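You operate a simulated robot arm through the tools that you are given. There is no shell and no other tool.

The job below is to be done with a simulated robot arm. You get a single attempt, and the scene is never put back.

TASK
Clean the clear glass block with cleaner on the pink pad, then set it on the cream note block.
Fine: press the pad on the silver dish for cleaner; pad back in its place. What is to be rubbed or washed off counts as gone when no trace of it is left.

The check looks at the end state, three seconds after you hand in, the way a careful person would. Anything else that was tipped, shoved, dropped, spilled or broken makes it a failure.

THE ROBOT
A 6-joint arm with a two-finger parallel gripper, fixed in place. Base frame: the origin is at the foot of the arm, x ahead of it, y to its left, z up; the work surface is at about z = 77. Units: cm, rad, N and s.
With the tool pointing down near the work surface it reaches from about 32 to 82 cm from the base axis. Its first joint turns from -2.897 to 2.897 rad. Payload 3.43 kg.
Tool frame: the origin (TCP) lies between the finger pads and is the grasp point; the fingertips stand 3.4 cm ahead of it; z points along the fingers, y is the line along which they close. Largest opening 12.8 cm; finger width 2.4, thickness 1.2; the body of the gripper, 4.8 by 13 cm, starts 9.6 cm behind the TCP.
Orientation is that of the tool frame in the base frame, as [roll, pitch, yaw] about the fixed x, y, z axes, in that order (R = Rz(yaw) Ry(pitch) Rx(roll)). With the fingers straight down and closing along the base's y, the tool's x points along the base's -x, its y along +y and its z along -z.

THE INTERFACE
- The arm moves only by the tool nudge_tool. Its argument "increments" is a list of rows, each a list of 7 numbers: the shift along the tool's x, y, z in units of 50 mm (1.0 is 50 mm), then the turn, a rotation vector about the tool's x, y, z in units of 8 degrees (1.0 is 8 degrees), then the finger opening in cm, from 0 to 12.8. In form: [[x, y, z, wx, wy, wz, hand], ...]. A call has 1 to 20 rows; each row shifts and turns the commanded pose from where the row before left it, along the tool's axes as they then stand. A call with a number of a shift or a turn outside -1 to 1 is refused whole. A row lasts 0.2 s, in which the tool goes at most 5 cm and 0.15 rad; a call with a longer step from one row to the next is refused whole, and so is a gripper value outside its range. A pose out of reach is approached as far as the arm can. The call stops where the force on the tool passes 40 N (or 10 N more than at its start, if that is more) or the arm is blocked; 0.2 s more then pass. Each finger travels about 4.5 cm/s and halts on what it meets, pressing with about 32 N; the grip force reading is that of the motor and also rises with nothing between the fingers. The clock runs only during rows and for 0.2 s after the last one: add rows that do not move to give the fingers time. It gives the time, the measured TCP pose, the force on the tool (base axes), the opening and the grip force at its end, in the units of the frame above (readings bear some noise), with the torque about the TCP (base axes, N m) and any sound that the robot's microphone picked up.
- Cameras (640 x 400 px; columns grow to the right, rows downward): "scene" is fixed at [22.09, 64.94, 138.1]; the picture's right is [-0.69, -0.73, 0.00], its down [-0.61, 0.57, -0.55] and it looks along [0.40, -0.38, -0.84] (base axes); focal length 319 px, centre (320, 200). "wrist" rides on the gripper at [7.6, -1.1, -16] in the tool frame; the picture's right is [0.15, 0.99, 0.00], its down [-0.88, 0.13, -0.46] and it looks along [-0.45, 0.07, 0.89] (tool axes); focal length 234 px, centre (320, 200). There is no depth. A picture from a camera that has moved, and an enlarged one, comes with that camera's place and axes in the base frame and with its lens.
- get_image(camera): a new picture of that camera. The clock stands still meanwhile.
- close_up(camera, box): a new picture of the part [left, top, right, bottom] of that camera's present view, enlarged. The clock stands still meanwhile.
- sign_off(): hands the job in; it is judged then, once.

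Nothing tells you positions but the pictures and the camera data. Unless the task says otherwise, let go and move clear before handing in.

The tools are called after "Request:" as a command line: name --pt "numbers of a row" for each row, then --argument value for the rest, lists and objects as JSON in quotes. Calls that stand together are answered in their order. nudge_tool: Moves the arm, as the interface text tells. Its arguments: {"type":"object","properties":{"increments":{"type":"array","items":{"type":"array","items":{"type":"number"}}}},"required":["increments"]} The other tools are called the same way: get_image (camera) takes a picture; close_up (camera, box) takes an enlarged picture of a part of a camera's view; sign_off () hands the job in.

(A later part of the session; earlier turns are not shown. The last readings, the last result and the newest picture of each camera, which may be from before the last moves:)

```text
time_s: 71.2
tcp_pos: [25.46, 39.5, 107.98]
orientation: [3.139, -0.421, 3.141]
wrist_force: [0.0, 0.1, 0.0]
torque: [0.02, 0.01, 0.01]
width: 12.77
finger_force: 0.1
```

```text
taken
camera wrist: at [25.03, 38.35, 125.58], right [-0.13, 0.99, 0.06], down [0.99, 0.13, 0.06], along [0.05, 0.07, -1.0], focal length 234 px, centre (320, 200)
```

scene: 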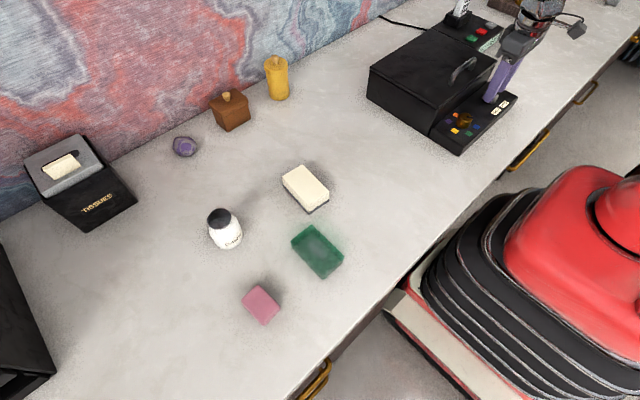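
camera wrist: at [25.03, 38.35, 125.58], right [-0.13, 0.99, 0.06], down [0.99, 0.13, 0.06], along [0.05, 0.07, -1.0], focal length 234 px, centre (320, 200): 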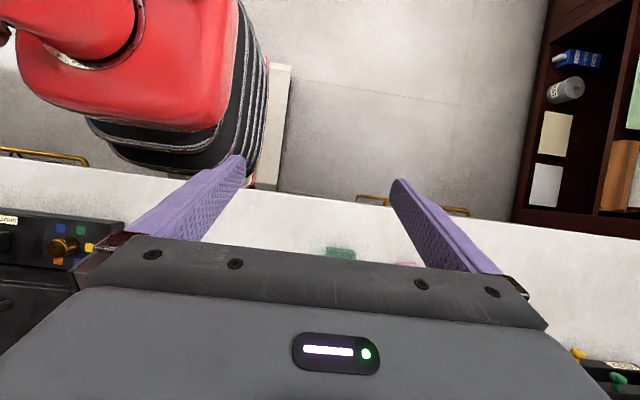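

From here I can see a bookcase to the left of the bench front, with things on its shelves. I'll zoom in on those shelves.

Request:
close_up --camera "wrist" --box '[500, 0, 640, 240]'

Request:
close_up --camera "wrist" --box '[330, 170, 540, 290]'

Request:
nudge_tool --pt "0 0 0 0 1 0 12.8" --pt "0 0 0 0 1 0 12.8" --pt "0 0 0 0 1 0 12.8"

Request:
get_image --camera "wrist"

```text
1.67 times, centred on (570, 120) of wrist
camera zoom: at [25.03, 38.35, 125.58], right [-0.13, 0.99, 0.06], down [0.99, 0.13, 0.06], along [0.05, 0.07, -1.0], focal length 390 px, centre (-97, 333)
```

zoom: 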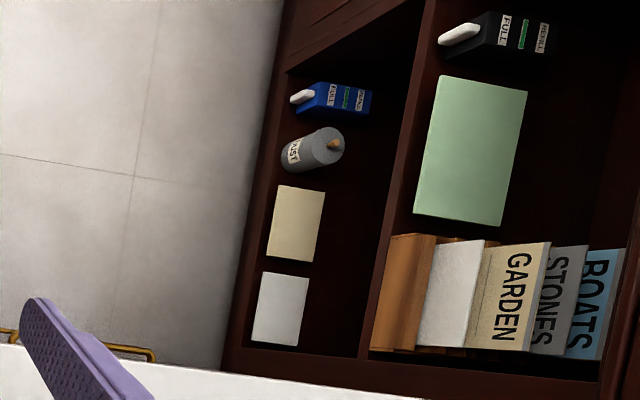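

```text
3.05 times, centred on (435, 230) of wrist
camera zoom: at [25.03, 38.35, 125.58], right [-0.13, 0.99, 0.06], down [0.99, 0.13, 0.06], along [0.05, 0.07, -1.0], focal length 714 px, centre (-30, 109)
```

zoom: 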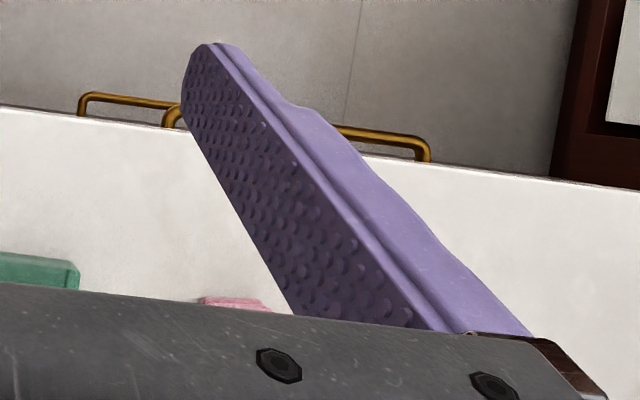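

```text
time_s: 72.0
tcp_pos: [25.4, 39.36, 108.03]
orientation: [3.14, -0.839, -3.14]
wrist_force: [-0.2, 0.0, 0.0]
torque: [0.01, -0.02, 0.0]
width: 12.81
finger_force: 0.0
```

```text
taken
camera wrist: at [32.34, 38.4, 124.34], right [-0.1, 0.99, 0.11], down [0.93, 0.13, -0.35], along [-0.36, 0.07, -0.93], focal length 234 px, centre (320, 200)
```

wrist: 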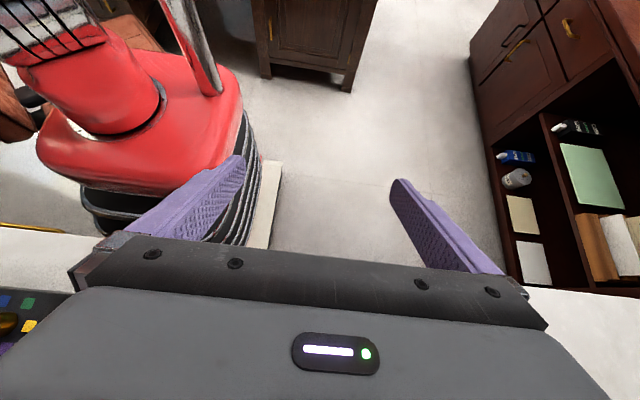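

Only the central part of the bench is within the arm's reach, and all of its open surface looks empty of a dish. That leaves the drawers with brass handles at the bench front, so I'll tilt the camera to look at the drawer fronts.

Request:
nudge_tool --pt "0 0.5 0 0 -1 0 12.8" --pt "0 0.5 0 0 -1 0 12.8" --pt "0 0.5 0 0 -1 0 12.8" --pt "0 0.5 0 0 -1 0 12.8" --pt "0 0.5 0 0 -1 0 12.8" --pt "0 0.5 0 0 -1 0 12.8" --pt "0 0 0 0 -1 0 12.8" --pt "0 0 0 0 -1 0 12.8" --pt "0 0 0 0 -1 0 12.8" --pt "0 0 0 0 -1 0 12.8" --pt "0 0 0 0 -1 0 12.8" --pt "0 0 0 0 -1 0 12.8" --pt "0 0 0 0 -1 0 12.8"

Request:
get_image --camera "wrist"

```text
time_s: 74.8
tcp_pos: [25.66, 54.53, 108.12]
orientation: [3.137, 0.979, 3.137]
wrist_force: [-0.3, 0.4, 0.2]
torque: [-0.01, 0.01, -0.03]
width: 12.8
finger_force: 0.0
```

```text
taken
camera wrist: at [8.2, 53.46, 110.69], right [-0.08, 0.99, -0.12], down [0.11, 0.13, 0.99], along [0.99, 0.07, -0.12], focal length 234 px, centre (320, 200)
```

wrist: 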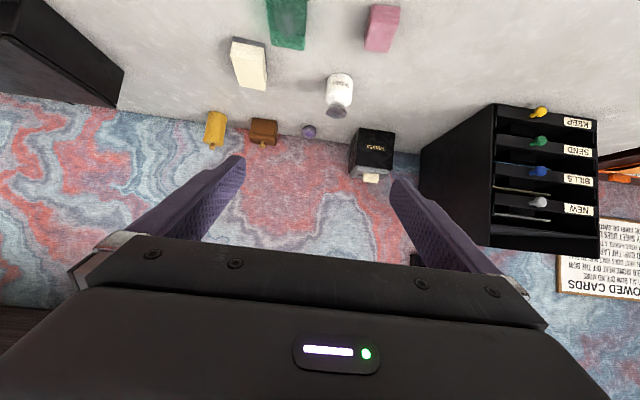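

The camera is looking too level. I'll tilt it back down so that the bench front and its drawers come into view.

Request:
nudge_tool --pt "0 0 0 0 1 0 12.8" --pt "0 0 0 0 1 0 12.8" --pt "0 0 0 0 1 0 12.8" --pt "0 0 0 0 1 0 12.8"

Request:
get_image --camera "wrist"

Request:
close_up --camera "wrist" --box '[160, 0, 560, 220]'

```text
time_s: 75.8
tcp_pos: [25.54, 54.52, 108.05]
orientation: [3.14, 0.416, 3.141]
wrist_force: [0.6, -0.5, 1.1]
torque: [-0.02, 0.0, -0.01]
width: 12.8
finger_force: 0.1
```

```text
taken
camera wrist: at [12.25, 53.5, 119.55], right [-0.13, 0.99, -0.06], down [0.62, 0.13, 0.77], along [0.77, 0.07, -0.63], focal length 234 px, centre (320, 200)
```

wrist: 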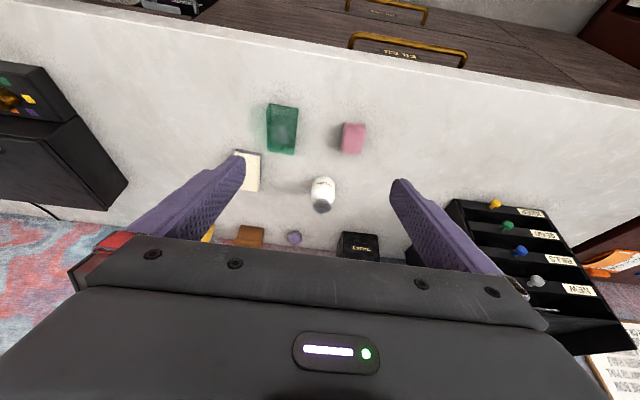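

```text
1.60 times, centred on (360, 110) of wrist
camera zoom: at [12.25, 53.5, 119.55], right [-0.13, 0.99, -0.06], down [0.62, 0.13, 0.77], along [0.77, 0.07, -0.63], focal length 375 px, centre (256, 344)
```

zoom: 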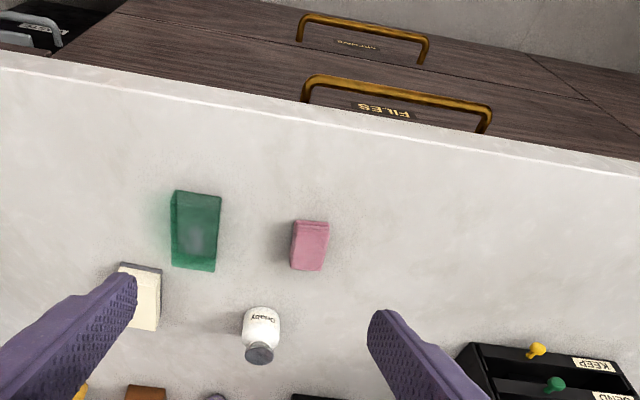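

The drawers have labels: one reads FILES, another below it reads something else, and there's an opening to its right. I'll enlarge all of these.

Request:
close_up --camera "wrist" --box '[330, 0, 480, 80]'

Request:
close_up --camera "wrist" --box '[0, 0, 240, 60]'

Request:
nudge_tool --pt "0 -0.8 0 0 0 0 12.8" --pt "0 -0.8 0 0 0 0 12.8" --pt "0 -0.8 0 0 0 0 12.8" --pt "0 -0.8 0 0 0 0 12.8" --pt "0 0 0 1 1 0 12.8"

Request:
get_image --camera "wrist"

```text
4.27 times, centred on (405, 40) of wrist
camera zoom: at [12.25, 53.5, 119.55], right [-0.13, 0.99, -0.06], down [0.62, 0.13, 0.77], along [0.77, 0.07, -0.63], focal length 999 px, centre (-43, 883)
```

zoom: 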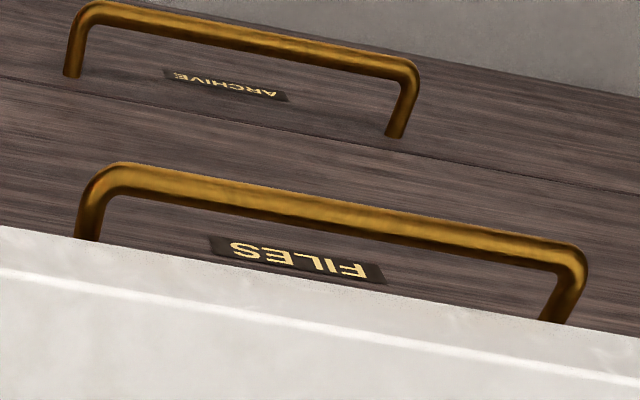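

```text
2.67 times, centred on (120, 30) of wrist
camera zoom: at [12.25, 53.5, 119.55], right [-0.13, 0.99, -0.06], down [0.62, 0.13, 0.77], along [0.77, 0.07, -0.63], focal length 624 px, centre (853, 653)
```

zoom: 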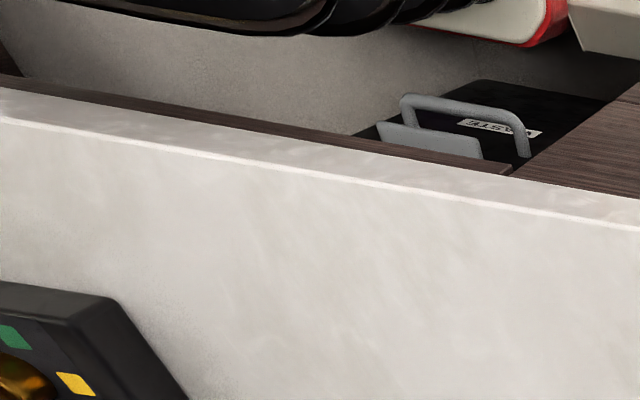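

```text
refused: row 5 steps farther than a row can; nothing moved
```

```text
taken
camera wrist: at [12.25, 53.5, 119.55], right [-0.13, 0.99, -0.06], down [0.62, 0.13, 0.77], along [0.77, 0.07, -0.63], focal length 234 px, centre (320, 200)
```

wrist: 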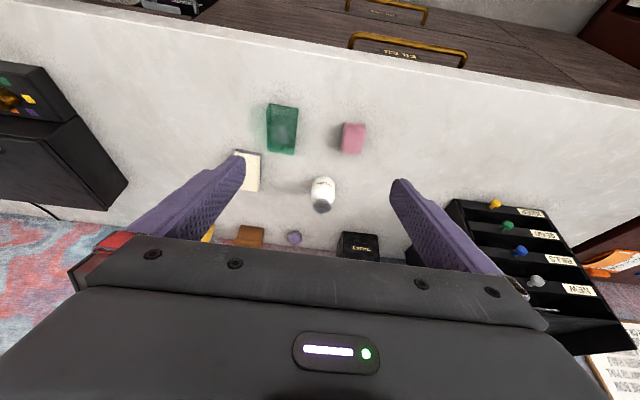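

The drawers are labelled FILES and ARCHIVE, and there is a WASTE bin under the bench. Those are unlikely for a dish, so I'll look at the remaining handles further right and re-examine the bench surface closely.

Request:
close_up --camera "scene" --box '[60, 230, 300, 400]'

Request:
close_up --camera "scene" --box '[240, 60, 480, 220]'

Request:
close_up --camera "wrist" --box '[80, 60, 560, 250]'

Request:
nudge_tool --pt "0 -0.8 0 0 0 0 12.8" --pt "0 -0.8 0 0 0 0 12.8" --pt "0 -0.8 0 0 0 0 12.8" --pt "0 -0.8 0 0 0 0 12.8" --pt "0 0 0 1 0 0 12.8" --pt "0 0 0 1 0 0 12.8"

Request:
get_image --camera "wrist"

```text
2.35 times, centred on (180, 315) of scene
camera zoom: at [22.09, 64.94, 138.1], right [-0.69, -0.73, 0.0], down [-0.61, 0.57, -0.55], along [0.4, -0.38, -0.84], focal length 752 px, centre (649, -71)
```

zoom: 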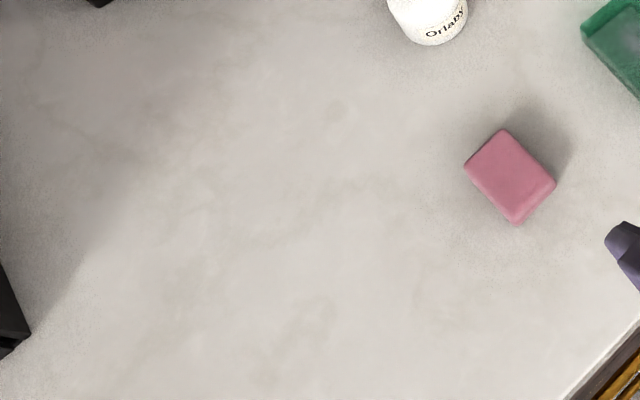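

```text
2.50 times, centred on (360, 140) of scene
camera zoom: at [22.09, 64.94, 138.1], right [-0.69, -0.73, 0.0], down [-0.61, 0.57, -0.55], along [0.4, -0.38, -0.84], focal length 798 px, centre (220, 350)
```

zoom: 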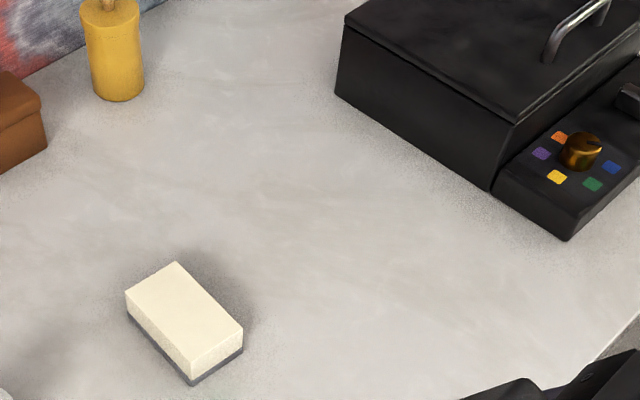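

```text
1.33 times, centred on (320, 155) of wrist
camera zoom: at [12.25, 53.5, 119.55], right [-0.13, 0.99, -0.06], down [0.62, 0.13, 0.77], along [0.77, 0.07, -0.63], focal length 312 px, centre (320, 260)
```

zoom: 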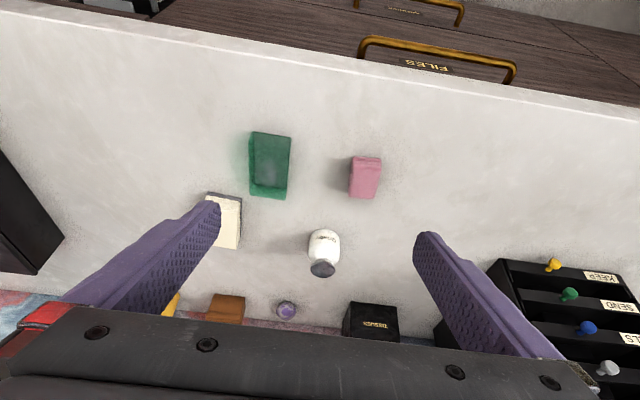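

```text
time_s: 77.2
tcp_pos: [25.52, 38.69, 108.04]
orientation: [-2.862, 0.418, 3.14]
wrist_force: [-0.6, -0.4, 0.1]
torque: [0.01, 0.01, -0.01]
width: 12.78
finger_force: 0.1
```

```text
taken
camera wrist: at [12.28, 41.98, 119.22], right [-0.02, 0.95, -0.31], down [0.64, 0.25, 0.73], along [0.77, -0.18, -0.61], focal length 234 px, centre (320, 200)
```

wrist: 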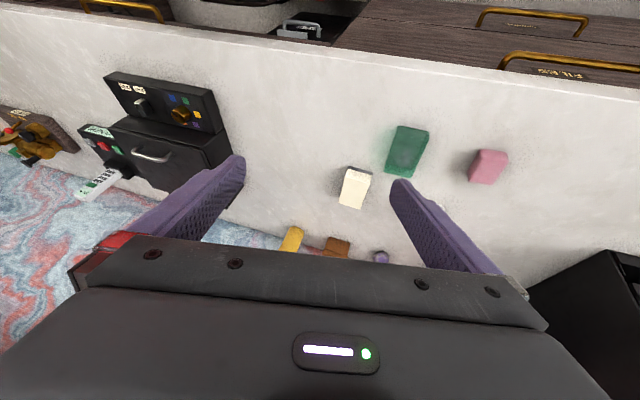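

Request:
close_up --camera "wrist" --box '[60, 0, 380, 60]'

Request:
close_up --camera "wrist" --box '[240, 0, 360, 60]'

Request:
nudge_tool --pt "-0.6 -0.6 0 0 0 0 12.8" --pt "-0.6 -0.6 0 0 0 0 12.8" --pt "0 -0.8 0 0 0 0 12.8" --pt "0 -0.8 0 0 0 0 12.8" --pt "0 -0.8 0 0 0 0 12.8" --pt "0 0 0 0 1 0 12.8" --pt "0 0 0 0 1 0 12.8" --pt "0 0 0 0 1 0 12.8"

Request:
get_image --camera "wrist"

```text
2.00 times, centred on (220, 30) of wrist
camera zoom: at [12.28, 41.98, 119.22], right [-0.02, 0.95, -0.31], down [0.64, 0.25, 0.73], along [0.77, -0.18, -0.61], focal length 468 px, centre (520, 540)
```

zoom: 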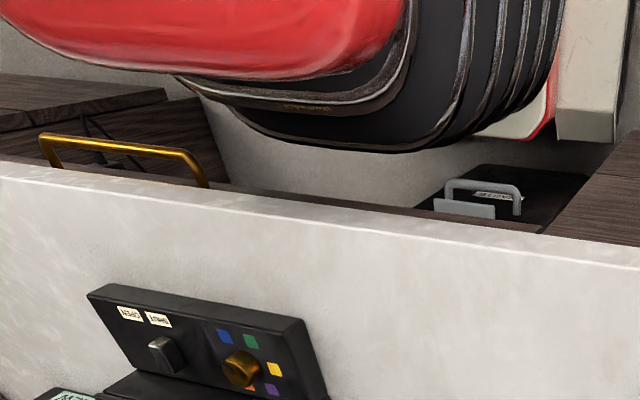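

```text
5.33 times, centred on (300, 30) of wrist
camera zoom: at [12.28, 41.98, 119.22], right [-0.02, 0.95, -0.31], down [0.64, 0.25, 0.73], along [0.77, -0.18, -0.61], focal length 1249 px, centre (427, 1107)
```

zoom: 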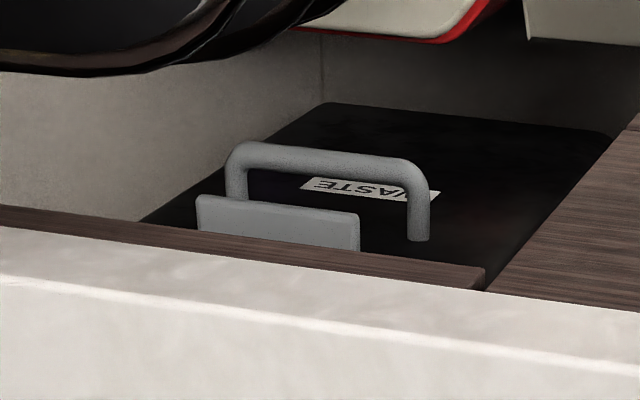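

```text
time_s: 79.0
tcp_pos: [29.17, 21.21, 115.06]
orientation: [-2.888, 0.015, 3.029]
wrist_force: [0.1, -0.5, 0.2]
torque: [0.01, -0.03, -0.02]
width: 12.8
finger_force: 0.0
```

```text
taken
camera wrist: at [21.86, 25.03, 130.61], right [-0.03, 0.97, -0.25], down [0.9, 0.14, 0.42], along [0.44, -0.21, -0.87], focal length 234 px, centre (320, 200)
```

wrist: 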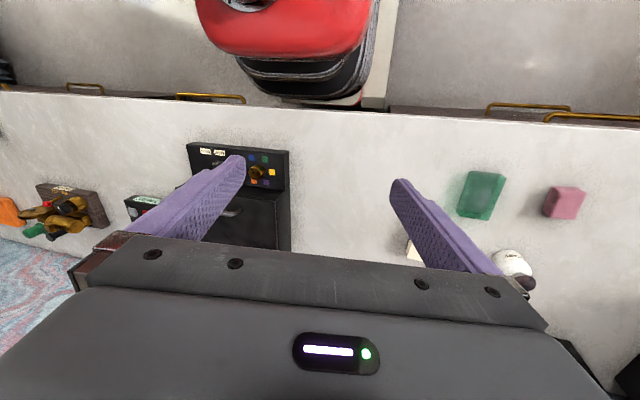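

Still no dish, but there are more drawers on the right side of the knee-hole. I'll move over and read their labels.

Request:
nudge_tool --pt "0 0 0 0 -1 0 12.8" --pt "0 0 0 0 -1 0 12.8" --pt "0 0 0 0 -1 0 12.8" --pt "0 0 0 -1 0 0 12.8" --pt "0 0 0 -1 0 0 12.8" --pt "-0.8 -0.5 0 0 0 0 12.8" --pt "-0.8 -0.5 0 0 0 0 12.8" --pt "0 -1 0 0 0 0 12.8" --pt "0 -1 0 0 0 0 12.8" --pt "0 -1 0 0 0 0 12.8" --pt "0 -1 0 0 0 0 12.8" --pt "0 -1 0 0 0 0 12.8" --pt "0 -1 0 0 0 0 12.8" --pt "0 -1 0 0 0 0 12.8" --pt "0 -1 0 0 0 0 12.8" --pt "0 -1 0 0 0 0 12.8" --pt "0 -1 0 0 0 0 12.8" --pt "0.8 0 0 0 0 0 12.8" --pt "0.8 0 0 0 0 0 12.8"

Request:
get_image --camera "wrist"

Request:
close_up --camera "wrist" --box '[160, 0, 560, 130]'

```text
time_s: 83.0
tcp_pos: [28.56, -33.76, 114.5]
orientation: [3.139, 0.419, -3.141]
wrist_force: [-0.6, -1.1, 0.0]
torque: [0.01, -0.01, -0.01]
width: 12.78
finger_force: 0.1
```

```text
taken
camera wrist: at [15.2, -34.89, 126.06], right [-0.13, 0.99, -0.06], down [0.62, 0.13, 0.77], along [0.77, 0.07, -0.63], focal length 234 px, centre (320, 200)
```

wrist: 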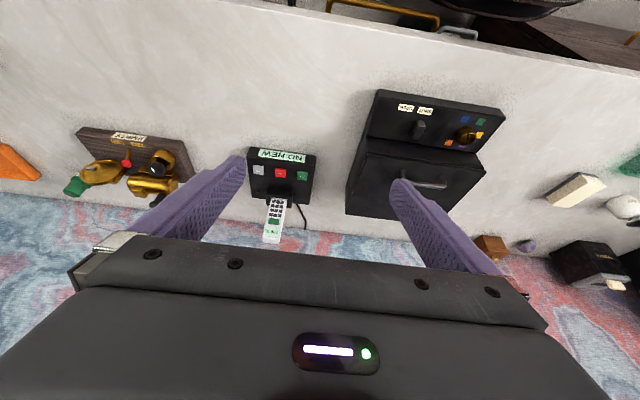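

```text
1.60 times, centred on (360, 65) of wrist
camera zoom: at [15.2, -34.89, 126.06], right [-0.13, 0.99, -0.06], down [0.62, 0.13, 0.77], along [0.77, 0.07, -0.63], focal length 375 px, centre (256, 416)
```

zoom: 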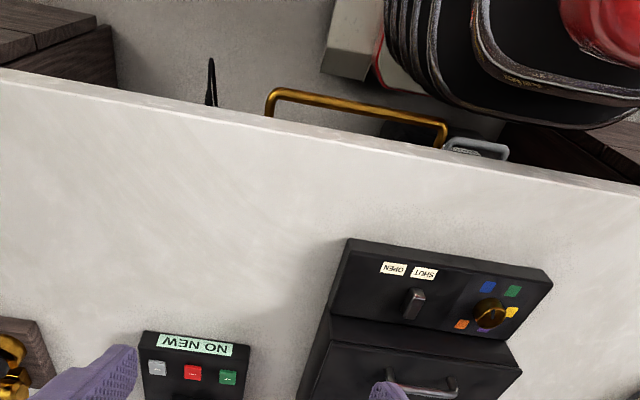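

The centre drawer's handle sits right in front of the robot base. Before touching any drawer I want a close look at the green block and the pad, to be sure what they are.

Request:
nudge_tool --pt "-0.9 0 0 0 0 0 12.8" --pt "-0.9 0 0 0 0 0 12.8" --pt "0 1 0 0 0 0 12.8" --pt "0 1 0 0 0 0 12.8" --pt "0 1 0 0 0 0 12.8" --pt "0 1 0 0 0 0 12.8" --pt "0 1 0 0 0 0 12.8" --pt "0 1 0 0 0 0 12.8" --pt "0 1 0 0 0 0 12.8" --pt "0 1 0 0 0 0 12.8" --pt "0 1 0 0 0 0 12.8" --pt "0 1 0 0 0 0 12.8" --pt "0 1 0 0 0 0 12.8" --pt "0 1 0 0 0 0 12.8" --pt "0 1 0 0 0 0 12.8" --pt "0 1 0 0 0 0 12.8" --pt "0 1 0 0 0 0 12.8" --pt "0 0 0 0 1 0 12.8" --pt "0 0 0 0 1 0 12.8" --pt "0 0 0 0 1 0 12.8"

Request:
nudge_tool --pt "0 0.8 0.5 0 0 0 12.8" --pt "0 0 1 0 0 0 12.8" --pt "0 0 1 0 0 0 12.8" --pt "0 0 1 0 0 0 12.8"

Request:
get_image --camera "wrist"

Request:
close_up --camera "scene" --box '[200, 140, 400, 340]'

```text
time_s: 87.2
tcp_pos: [37.23, 41.28, 118.68]
orientation: [3.139, -0.003, -3.141]
wrist_force: [0.6, 0.4, 0.8]
torque: [-0.01, -0.03, 0.03]
width: 12.78
finger_force: 0.0
```

```text
time_s: 88.2
tcp_pos: [37.34, 44.84, 101.55]
orientation: [3.14, 0.002, 3.141]
wrist_force: [0.2, -0.3, 0.6]
torque: [0.0, -0.02, 0.01]
width: 12.78
finger_force: 0.1
```

```text
taken
camera wrist: at [29.94, 43.62, 117.47], right [-0.15, 0.99, 0.0], down [0.88, 0.13, 0.46], along [0.45, 0.07, -0.89], focal length 234 px, centre (320, 200)
```

wrist: 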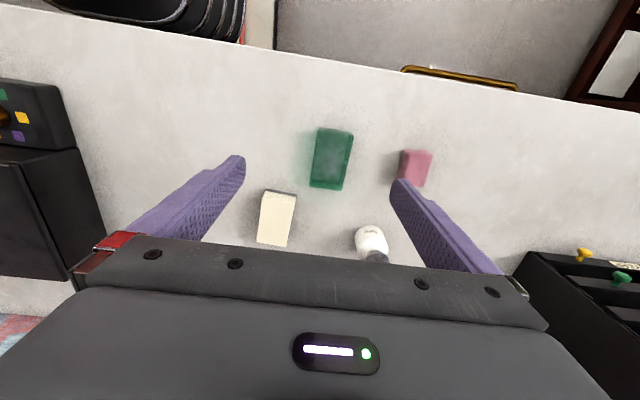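

```text
2.00 times, centred on (300, 240) of scene
camera zoom: at [22.09, 64.94, 138.1], right [-0.69, -0.73, 0.0], down [-0.61, 0.57, -0.55], along [0.4, -0.38, -0.84], focal length 639 px, centre (360, 120)
```

zoom: 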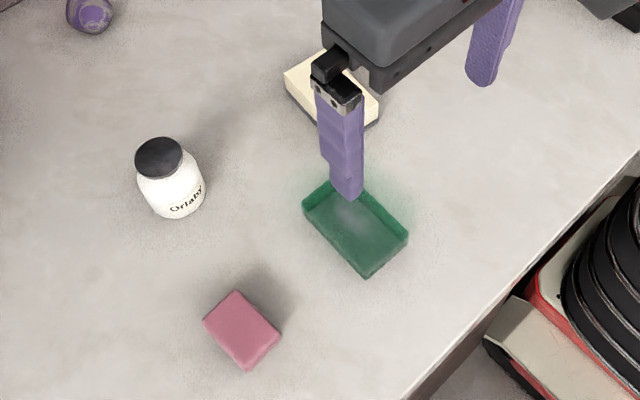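

Request:
close_up --camera "wrist" --box '[290, 110, 450, 210]'

Request:
close_up --camera "wrist" --box '[300, 120, 364, 200]'

Request:
close_up --camera "wrist" --box '[240, 180, 400, 260]'

```text
4.00 times, centred on (370, 160) of wrist
camera zoom: at [29.94, 43.62, 117.47], right [-0.15, 0.99, 0.0], down [0.88, 0.13, 0.46], along [0.45, 0.07, -0.89], focal length 937 px, centre (120, 360)
```

zoom: 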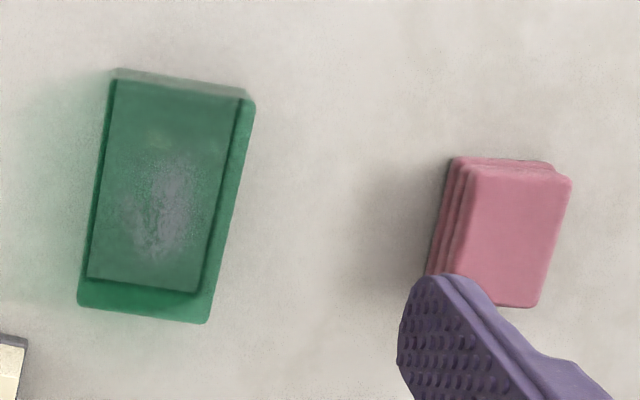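

```text
5.00 times, centred on (332, 160) of wrist
camera zoom: at [29.94, 43.62, 117.47], right [-0.15, 0.99, 0.0], down [0.88, 0.13, 0.46], along [0.45, 0.07, -0.89], focal length 1171 px, centre (260, 400)
```

zoom: 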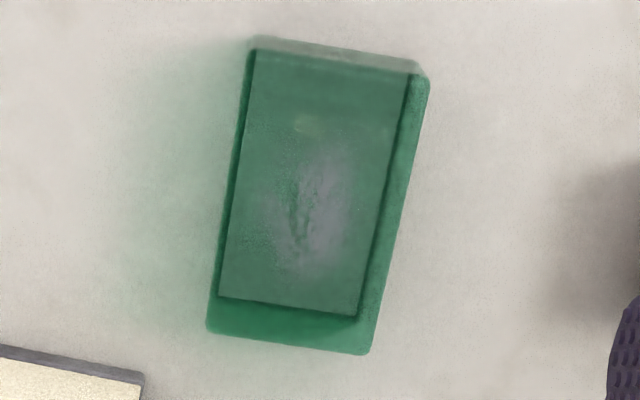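

```text
4.00 times, centred on (320, 220) of wrist
camera zoom: at [29.94, 43.62, 117.47], right [-0.15, 0.99, 0.0], down [0.88, 0.13, 0.46], along [0.45, 0.07, -0.89], focal length 937 px, centre (320, 120)
```

zoom: 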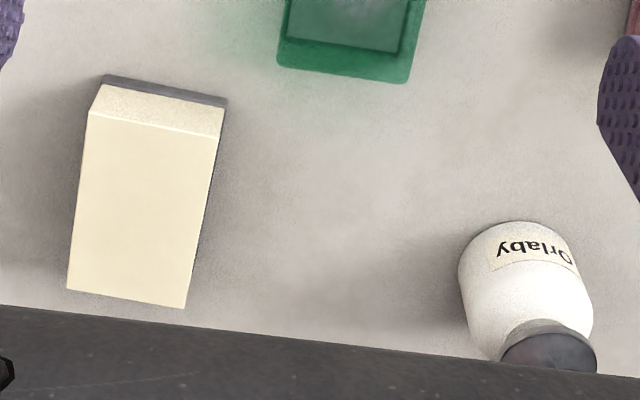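

The green block is transparent glass with a greyish smear on it, and the pad is a stack of three pink layers, with no dish under either. I'll look at the right side and behind the robot, which I haven't seen yet.

Request:
nudge_tool --pt "0 0 -1 0 0 0 12.8" --pt "0 0 -1 0 0 0 12.8" --pt "0 0 -1 0 0 0 12.8" --pt "0 -1 0 0 0 0 12.8" --pt "0 -1 0 0 0 0 12.8" --pt "0 -1 0 0 0 0 12.8" --pt "0 -1 0 0 0 0 12.8" --pt "0 -1 0 0 0 0 12.8" --pt "0 -1 0 0 0 0 12.8" --pt "0 -1 0 0 0 0 12.8" --pt "0 -1 0 0 0 0 12.8" --pt "0 -1 0 0 0 0 12.8" --pt "0 -1 0 0 0 0 12.8" --pt "0 -1 0 0 0 0 12.8" --pt "0 -1 0 0 0 0 12.8" --pt "0 -1 0 0 0 0 12.8" --pt "0 -1 0 0 0 0 12.8" --pt "0 -1 0 0 0 0 12.8" --pt "0 -1 0 0 0 0 12.8" --pt "0 -1 0 0 0 0 12.8"

Request:
nudge_tool --pt "0.8 0 0 0 0 0 12.8" --pt "0.8 0 0 0 0 0 12.8" --pt "0 0 0 0 1 0 12.8" --pt "0 0 0 0 1 0 12.8" --pt "0 0 0 0 1 0 12.8" --pt "0 0 0 0 1 0 12.8" --pt "0 0 0 0 1 0 12.8"

Request:
get_image --camera "wrist"

```text
time_s: 92.4
tcp_pos: [37.1, -40.03, 116.1]
orientation: [3.141, 0.001, 3.141]
wrist_force: [-0.5, 0.3, 1.0]
torque: [0.0, 0.01, 0.02]
width: 12.81
finger_force: 0.0
```

```text
time_s: 94.0
tcp_pos: [29.02, -39.75, 116.09]
orientation: [-3.141, -0.7, 3.141]
wrist_force: [0.5, -0.3, 0.1]
torque: [-0.02, -0.09, 0.01]
width: 12.81
finger_force: 0.0
```

```text
taken
camera wrist: at [33.7, -40.89, 133.21], right [-0.11, 0.99, 0.1], down [0.97, 0.13, -0.22], along [-0.23, 0.07, -0.97], focal length 234 px, centre (320, 200)
```

wrist: 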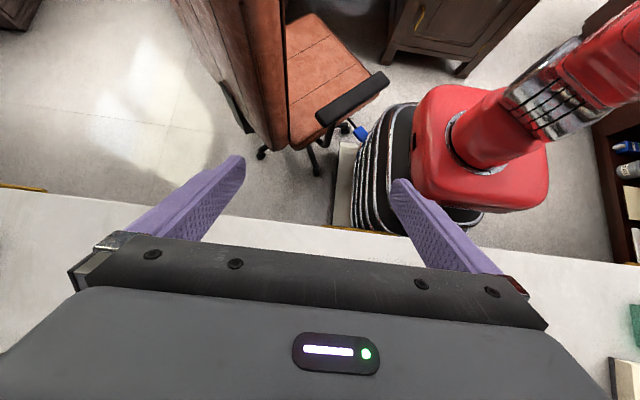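

Nothing like a dish on the floor side either. I'll check the labels on the centre and right-hand drawers from lower and further back.

Request:
nudge_tool --pt "0 0 0 0 -1 0 12.8" --pt "0 0 0 0 -1 0 12.8" --pt "0 0 0 0 -1 0 12.8" --pt "0 0 0 0 -1 0 12.8" --pt "0 0 0 0 -1 0 12.8" --pt "1 0 0 0 0 0 12.8" --pt "0.6 0 0.6 0 0 0 12.8" --pt "0 0 0.8 0 -1 0 12.8" --pt "0 0 0 0 -1 0 12.8" --pt "0 0 0 0 -1 0 12.8" --pt "0 0 0 0 -1 0 12.8"

Request:
get_image --camera "wrist"

Request:
close_up --camera "wrist" --box '[0, 0, 640, 130]'

```text
time_s: 96.4
tcp_pos: [21.21, -39.82, 109.11]
orientation: [3.141, 0.563, 3.14]
wrist_force: [0.0, 0.3, 0.3]
torque: [-0.02, 0.01, 0.0]
width: 12.82
finger_force: 0.0
```

```text
taken
camera wrist: at [6.38, -40.9, 118.67], right [-0.12, 0.99, -0.08], down [0.5, 0.13, 0.85], along [0.86, 0.07, -0.51], focal length 234 px, centre (320, 200)
```

wrist: 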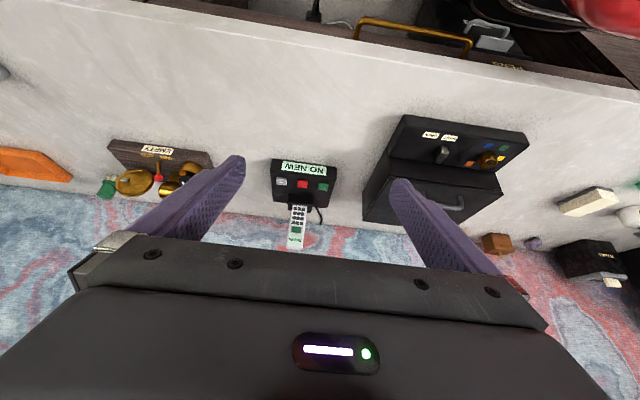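

```text
1.00 times, centred on (320, 65) of wrist (not enlarged: the box is as wide or as high as the picture)
camera zoom: at [6.38, -40.9, 118.67], right [-0.12, 0.99, -0.08], down [0.5, 0.13, 0.85], along [0.86, 0.07, -0.51], focal length 234 px, centre (320, 335)
```

zoom: 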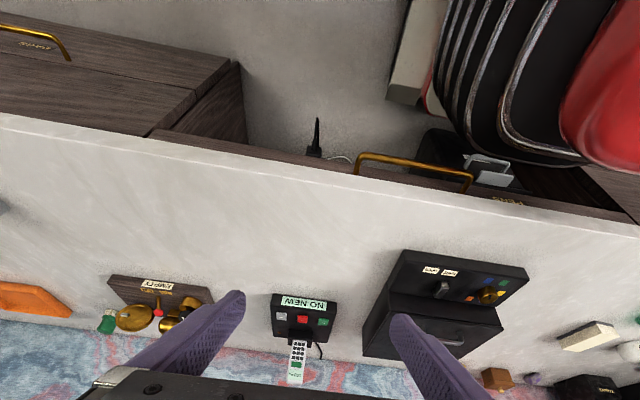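

The wide view shows labels on the centre drawer and the right pedestal. I'll enlarge both.

Request:
close_up --camera "wrist" --box '[460, 40, 560, 90]'

Request:
close_up --camera "wrist" --box '[300, 0, 560, 90]'

Request:
close_up --camera "wrist" --box '[0, 0, 120, 10]'

```text
6.40 times, centred on (510, 65) of wrist
camera zoom: at [6.38, -40.9, 118.67], right [-0.12, 0.99, -0.08], down [0.5, 0.13, 0.85], along [0.86, 0.07, -0.51], focal length 1499 px, centre (-896, 1064)
```

zoom: 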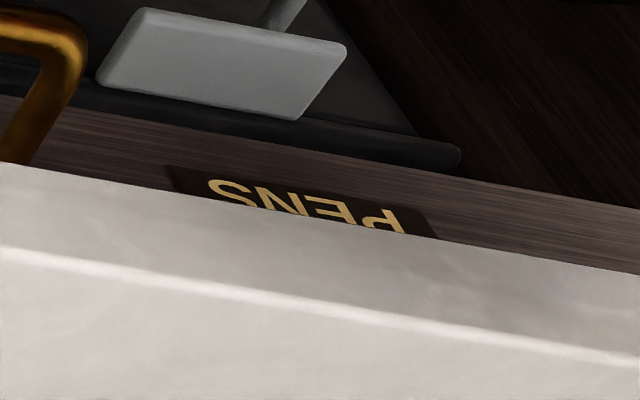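

```text
2.46 times, centred on (430, 45) of wrist
camera zoom: at [6.38, -40.9, 118.67], right [-0.12, 0.99, -0.08], down [0.5, 0.13, 0.85], along [0.86, 0.07, -0.51], focal length 576 px, centre (49, 582)
```

zoom: 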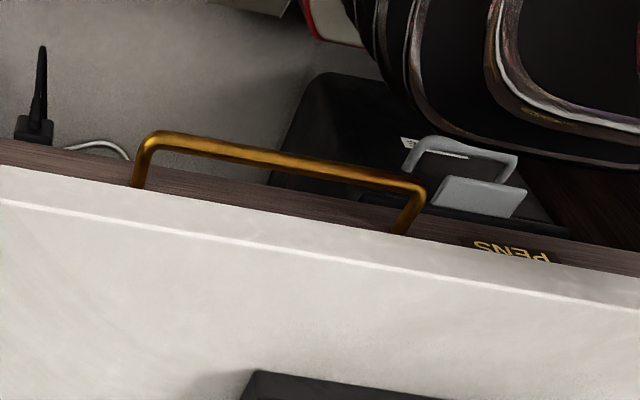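

```text
5.33 times, centred on (60, 5) of wrist
camera zoom: at [6.38, -40.9, 118.67], right [-0.12, 0.99, -0.08], down [0.5, 0.13, 0.85], along [0.86, 0.07, -0.51], focal length 1249 px, centre (1707, 1240)
```

zoom: 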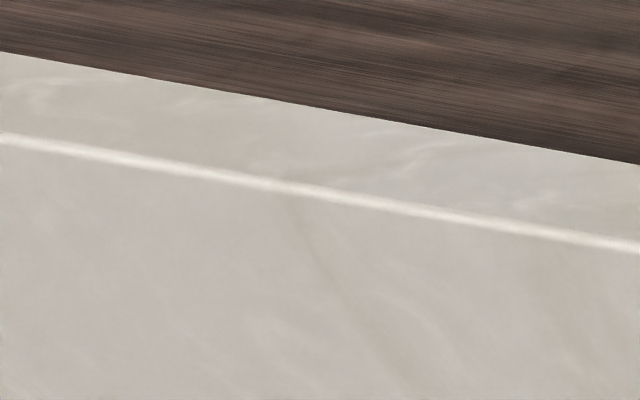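

The centre drawer is labelled PENS. The enlarged views reach past the picture's border, so I'll use that to widen the scene camera's view in every direction.

Request:
close_up --camera "scene" --box '[0, 390, 640, 400]'

Request:
close_up --camera "scene" --box '[0, 0, 10, 400]'

Request:
close_up --camera "scene" --box '[630, 0, 640, 400]'

Request:
close_up --camera "scene" --box '[0, 0, 640, 10]'

```text
1.00 times, centred on (320, 395) of scene (not enlarged: the box is as wide or as high as the picture)
camera zoom: at [22.09, 64.94, 138.1], right [-0.69, -0.73, 0.0], down [-0.61, 0.57, -0.55], along [0.4, -0.38, -0.84], focal length 319 px, centre (320, 5)
```

zoom: 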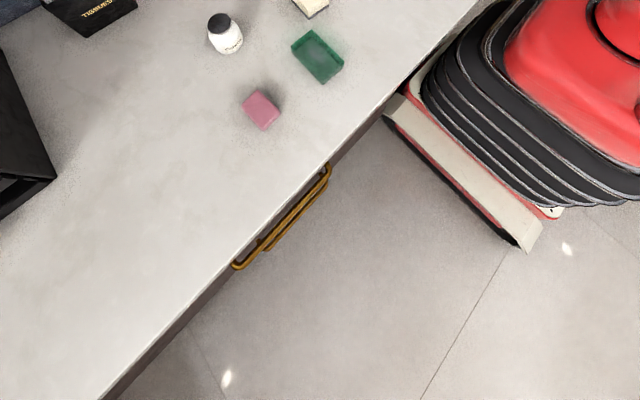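

```text
1.00 times, centred on (5, 200) of scene (not enlarged: the box is as wide or as high as the picture)
camera zoom: at [22.09, 64.94, 138.1], right [-0.69, -0.73, 0.0], down [-0.61, 0.57, -0.55], along [0.4, -0.38, -0.84], focal length 319 px, centre (635, 200)
```

zoom: 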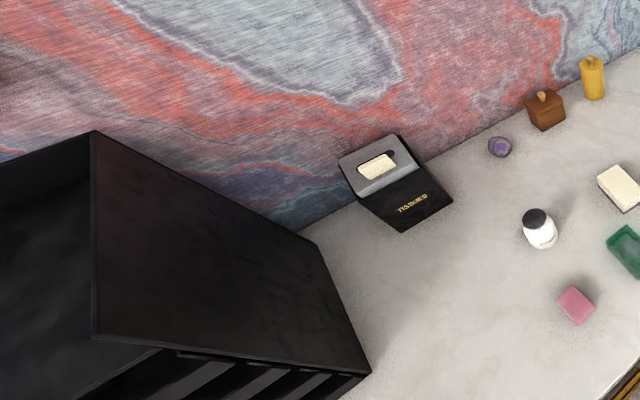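

```text
1.00 times, centred on (635, 200) of scene (not enlarged: the box is as wide or as high as the picture)
camera zoom: at [22.09, 64.94, 138.1], right [-0.69, -0.73, 0.0], down [-0.61, 0.57, -0.55], along [0.4, -0.38, -0.84], focal length 319 px, centre (5, 200)
```

zoom: 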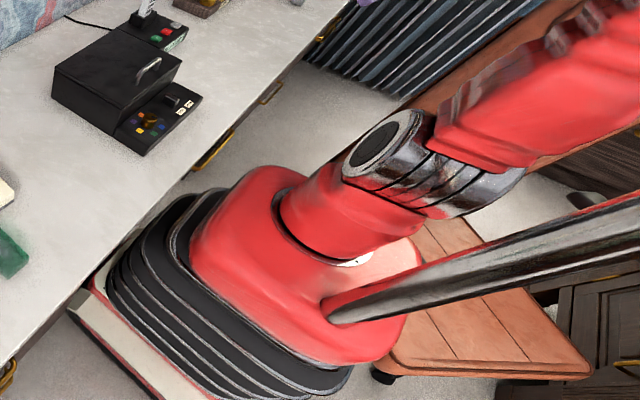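

```text
1.00 times, centred on (320, 5) of scene (not enlarged: the box is as wide or as high as the picture)
camera zoom: at [22.09, 64.94, 138.1], right [-0.69, -0.73, 0.0], down [-0.61, 0.57, -0.55], along [0.4, -0.38, -0.84], focal length 319 px, centre (320, 395)
```

zoom: 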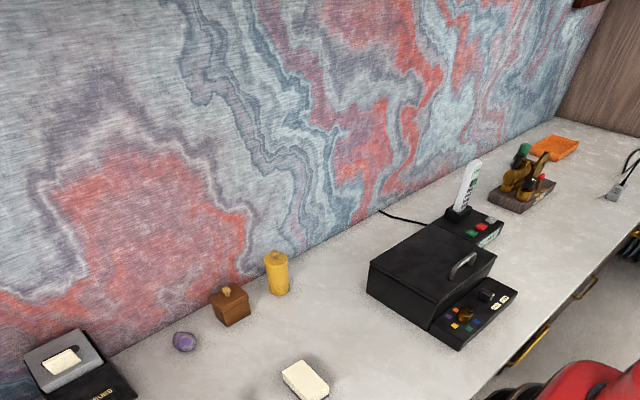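

There is no silver dish anywhere on the open bench. When the lid was at 40°, the front and +y parts of the box floor were hidden behind its walls, so the dish could still be inside. I'll open the box again, this time fully, starting with the slider.

Request:
nudge_tool --pt "0 0 0 0 1 0 12.8" --pt "0 0 0 0 1 0 12.8" --pt "0 0 0 0 1 0 10" --pt "0 0 0 0 1 0 8" --pt "-0.67 0.7 0 0 0 0 6" --pt "-0.67 0.7 0 0 0 0 5" --pt "-0.67 0.7 0 0 0 0 5" --pt "-0.67 0.7 0 0 0 0 5" --pt "-0.67 0.7 0 0 0 0 5" --pt "-0.67 0.7 0 0 0 0 5" --pt "0 0.6 0 0 0 0 5" --pt "0 0.58 0.7 0 0 0 5" --pt "0 0 0.9 0 0 0 5" --pt "0 0 0.9 0 0 0 5" --pt "0 0 0 0 0 0 5"

Request:
get_image --camera "wrist"

```text
time_s: 99.6
tcp_pos: [41.06, -12.79, 96.7]
orientation: [3.139, 0.0, 3.14]
wrist_force: [-0.3, 0.8, 0.2]
torque: [0.01, 0.02, 0.01]
width: 5.01
finger_force: 0.1
```

```text
taken
camera wrist: at [33.54, -13.85, 112.56], right [-0.15, 0.99, 0.0], down [0.88, 0.13, 0.46], along [0.45, 0.07, -0.89], focal length 234 px, centre (320, 200)
```

wrist: 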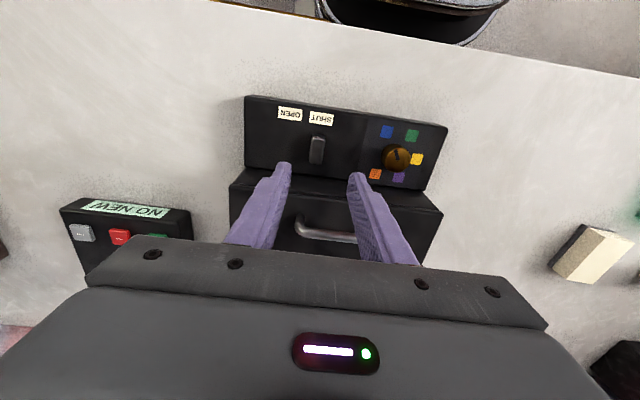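

I'm aligned over the slider. I'll lower, push it to OPEN, rise, turn 90° and move over the handle.

Request:
nudge_tool --pt "-0.04 0 0.8 0 0 0 5" --pt "0 0 0.8 0 0 0 5" --pt "0 0 0.48 0 0 0 5" --pt "0 0 0.2 0 0 0 5" --pt "0 -0.15 0 0 0 0 5" --pt "0 -0.15 0 0 0 0 5" --pt "0 -0.15 0 0 0 0 5" --pt "0 -0.15 0 0 0 0 5" --pt "0 -0.15 0 0 0 0 5" --pt "0 -0.15 0 0 0 0 5" --pt "0 -0.1 0 0 0 0 5" --pt "0 -0.1 0 0 0 0 5" --pt "0 -0.06 0 0 0 0 5" --pt "0 0.14 0 0 0 0 5" --pt "0 0 -0.8 0 0 0 5" --pt "0 0 -0.9 0 0 0 5" --pt "0 0 -0.9 0 0 0 5" --pt "0 0 -0.5 0 0 0 5"

Request:
nudge_tool --pt "-0.78 0.5 0 0 0 0 5" --pt "-0.78 0.5 0 0 0 0 5" --pt "0 0.75 0 0 0 1 5" --pt "0 0 0 0 0 1 5" --pt "0 0 0 0 0 1 5" --pt "0 0 0 0 0 1 5" --pt "0 0 0 0 0 1 5" --pt "0 0 0 0 0 1 5" --pt "0 0 0 0 0 1 5" --pt "0 0 0 0 0 1 5" --pt "0 0 0 0 0 1 5" --pt "0 0 0 0 0 1 5" --pt "0 0 0 0 0 1 5" --pt "0 0 0 0 0 0.25 5"

Request:
close_up --camera "scene" --box '[340, 0, 560, 160]'

Request:
get_image --camera "wrist"

```text
time_s: 103.4
tcp_pos: [41.46, -17.87, 100.36]
orientation: [3.141, -0.001, 3.141]
wrist_force: [-0.2, -1.0, 0.1]
torque: [0.02, 0.01, -0.02]
width: 5.0
finger_force: 0.0
```

```text
time_s: 106.4
tcp_pos: [49.22, -9.33, 100.68]
orientation: [-3.14, -0.001, 1.569]
wrist_force: [-1.2, 1.1, -0.3]
torque: [0.01, 0.02, -0.01]
width: 5.0
finger_force: 0.0
```

```text
2.50 times, centred on (450, 80) of scene
camera zoom: at [22.09, 64.94, 138.1], right [-0.69, -0.73, 0.0], down [-0.61, 0.57, -0.55], along [0.4, -0.38, -0.84], focal length 798 px, centre (-5, 500)
```

zoom: 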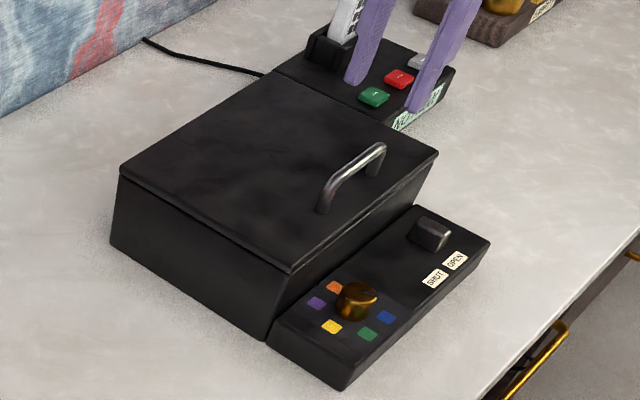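

```text
taken
camera wrist: at [48.26, -1.66, 116.65], right [0.99, 0.14, 0.0], down [0.13, -0.88, 0.45], along [0.07, -0.45, -0.89], focal length 234 px, centre (320, 200)
```

wrist: 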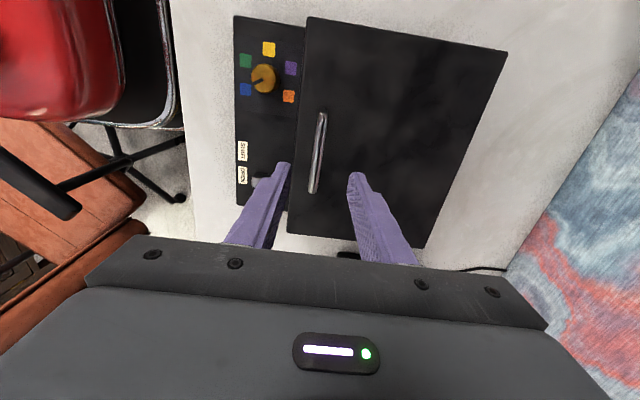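

The slider is at OPEN and I'm above the bar. I'll grip it as before and lift along the same arc, correcting for side loads.

Request:
nudge_tool --pt "0 -0.06 0.8 0 0 0 5" --pt "0 0 0.7 0 0 0 5" --pt "0 0 0.166 0 0 0 5" --pt "0 0 0 0 0 0 2.5" --pt "0 0 0 0 0 0 0.5" --pt "0 0 0 0 0 0 0.5" --pt "0 0 0 0 0 0 0.5" --pt "0 0 0 0 0 0 0.5" --pt "0 0 0 0 0 0 0.5" --pt "0 0.06 -0.25 0 0 0 0.5" --pt "0 0.09 -0.25 0 0 0 0.5"

```text
time_s: 108.8
tcp_pos: [49.69, -9.13, 94.88]
orientation: [-3.141, -0.001, 1.57]
wrist_force: [-7.7, 10.2, 0.4]
torque: [0.38, 0.28, 0.07]
width: 1.17
finger_force: 44.6
```

The lid is lifting with low loads. I'll continue along the arc.

Request:
nudge_tool --pt "0 0.1 -0.24 0 0 0 0.5" --pt "0 0.11 -0.24 0 0 0 0.5" --pt "0 0.13 -0.22 0 0 0 0.5" --pt "0 0.14 -0.22 0 0 0 0.5"

Request:
nudge_tool --pt "0 0.16 -0.21 0 0 0 0.5" --pt "0 0.165 -0.2 0 0 0 0.5"

```text
time_s: 109.8
tcp_pos: [52.04, -9.25, 99.55]
orientation: [-3.141, -0.002, 1.572]
wrist_force: [-28.1, 12.2, 17.0]
torque: [0.39, 0.66, 0.05]
width: 1.15
finger_force: 44.8
```

```text
time_s: 110.4
tcp_pos: [53.69, -9.3, 101.58]
orientation: [3.139, -0.002, 1.571]
wrist_force: [-22.0, 19.1, 18.9]
torque: [0.38, 0.4, 0.0]
width: 1.16
finger_force: 45.0
```

I've refit the arc from the measured loads. I'll correct the offset and continue toward vertical in short calls.

Request:
nudge_tool --pt "0.03 -0.04 -0.04 0 0 0 0.5" --pt "0 0.175 -0.17 0 0 0 0.5" --pt "0 0.175 -0.17 0 0 0 0.5"

Request:
nudge_tool --pt "0 0.209 -0.155 0 0 0 0.5" --pt "0 0.209 -0.155 0 0 0 0.5"

Request:
close_up --camera "scene" --box '[340, 0, 540, 140]'

```text
time_s: 111.2
tcp_pos: [55.53, -9.32, 103.34]
orientation: [-3.142, 0.0, 1.57]
wrist_force: [6.0, -7.1, -9.9]
torque: [-0.82, 0.01, 0.06]
width: 1.14
finger_force: 44.7
```

```text
time_s: 111.8
tcp_pos: [57.68, -9.17, 104.87]
orientation: [3.141, 0.0, 1.568]
wrist_force: [2.8, -17.2, -8.3]
torque: [-0.37, 0.05, 0.12]
width: 1.15
finger_force: 45.5
```

```text
2.86 times, centred on (440, 70) of scene
camera zoom: at [22.09, 64.94, 138.1], right [-0.69, -0.73, 0.0], down [-0.61, 0.57, -0.55], along [0.4, -0.38, -0.84], focal length 912 px, centre (-23, 571)
```

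zoom: 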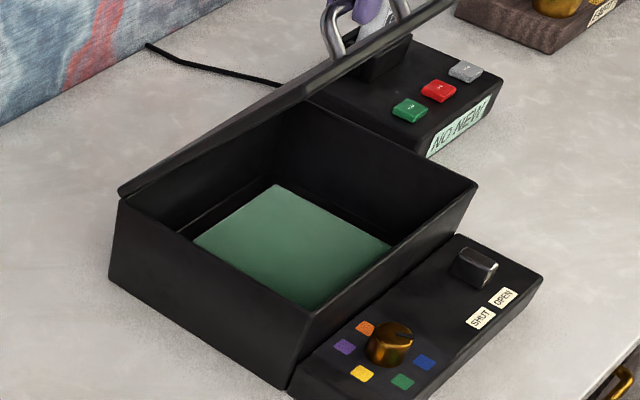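

The loads are low and the lid is at about 48°. I'll continue.

Request:
nudge_tool --pt "-0.02 0.229 -0.124 0 0 0 0.5" --pt "0 0.229 -0.124 0 0 0 0.5"

Request:
nudge_tool --pt "0 0.244 -0.091 0 0 0 0.5" --pt "0 0.244 -0.091 0 0 0 0.5"

Request:
nudge_tool --pt "0 0.254 -0.056 0 0 0 0.5" --pt "0 0.254 -0.056 0 0 0 0.5"

Request:
close_up --camera "scene" --box '[340, 0, 540, 140]'

```text
time_s: 112.4
tcp_pos: [59.87, -9.35, 106.17]
orientation: [-3.14, -0.004, 1.569]
wrist_force: [-1.4, -11.4, -2.5]
torque: [0.1, 0.14, 0.07]
width: 1.15
finger_force: 45.0
```

```text
time_s: 113.0
tcp_pos: [62.2, -9.2, 107.01]
orientation: [3.141, 0.0, 1.569]
wrist_force: [0.1, -8.7, -6.7]
torque: [-0.47, 0.03, 0.06]
width: 1.16
finger_force: 45.1
```

```text
time_s: 113.6
tcp_pos: [64.67, -9.21, 107.76]
orientation: [-3.138, 0.0, 1.571]
wrist_force: [1.5, -2.2, -14.1]
torque: [-0.33, 0.08, 0.01]
width: 1.17
finger_force: 45.0
```

```text
2.86 times, centred on (440, 70) of scene
camera zoom: at [22.09, 64.94, 138.1], right [-0.69, -0.73, 0.0], down [-0.61, 0.57, -0.55], along [0.4, -0.38, -0.84], focal length 912 px, centre (-23, 571)
```

zoom: 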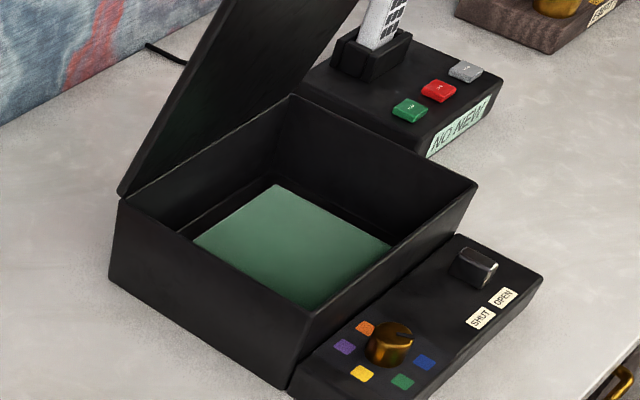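

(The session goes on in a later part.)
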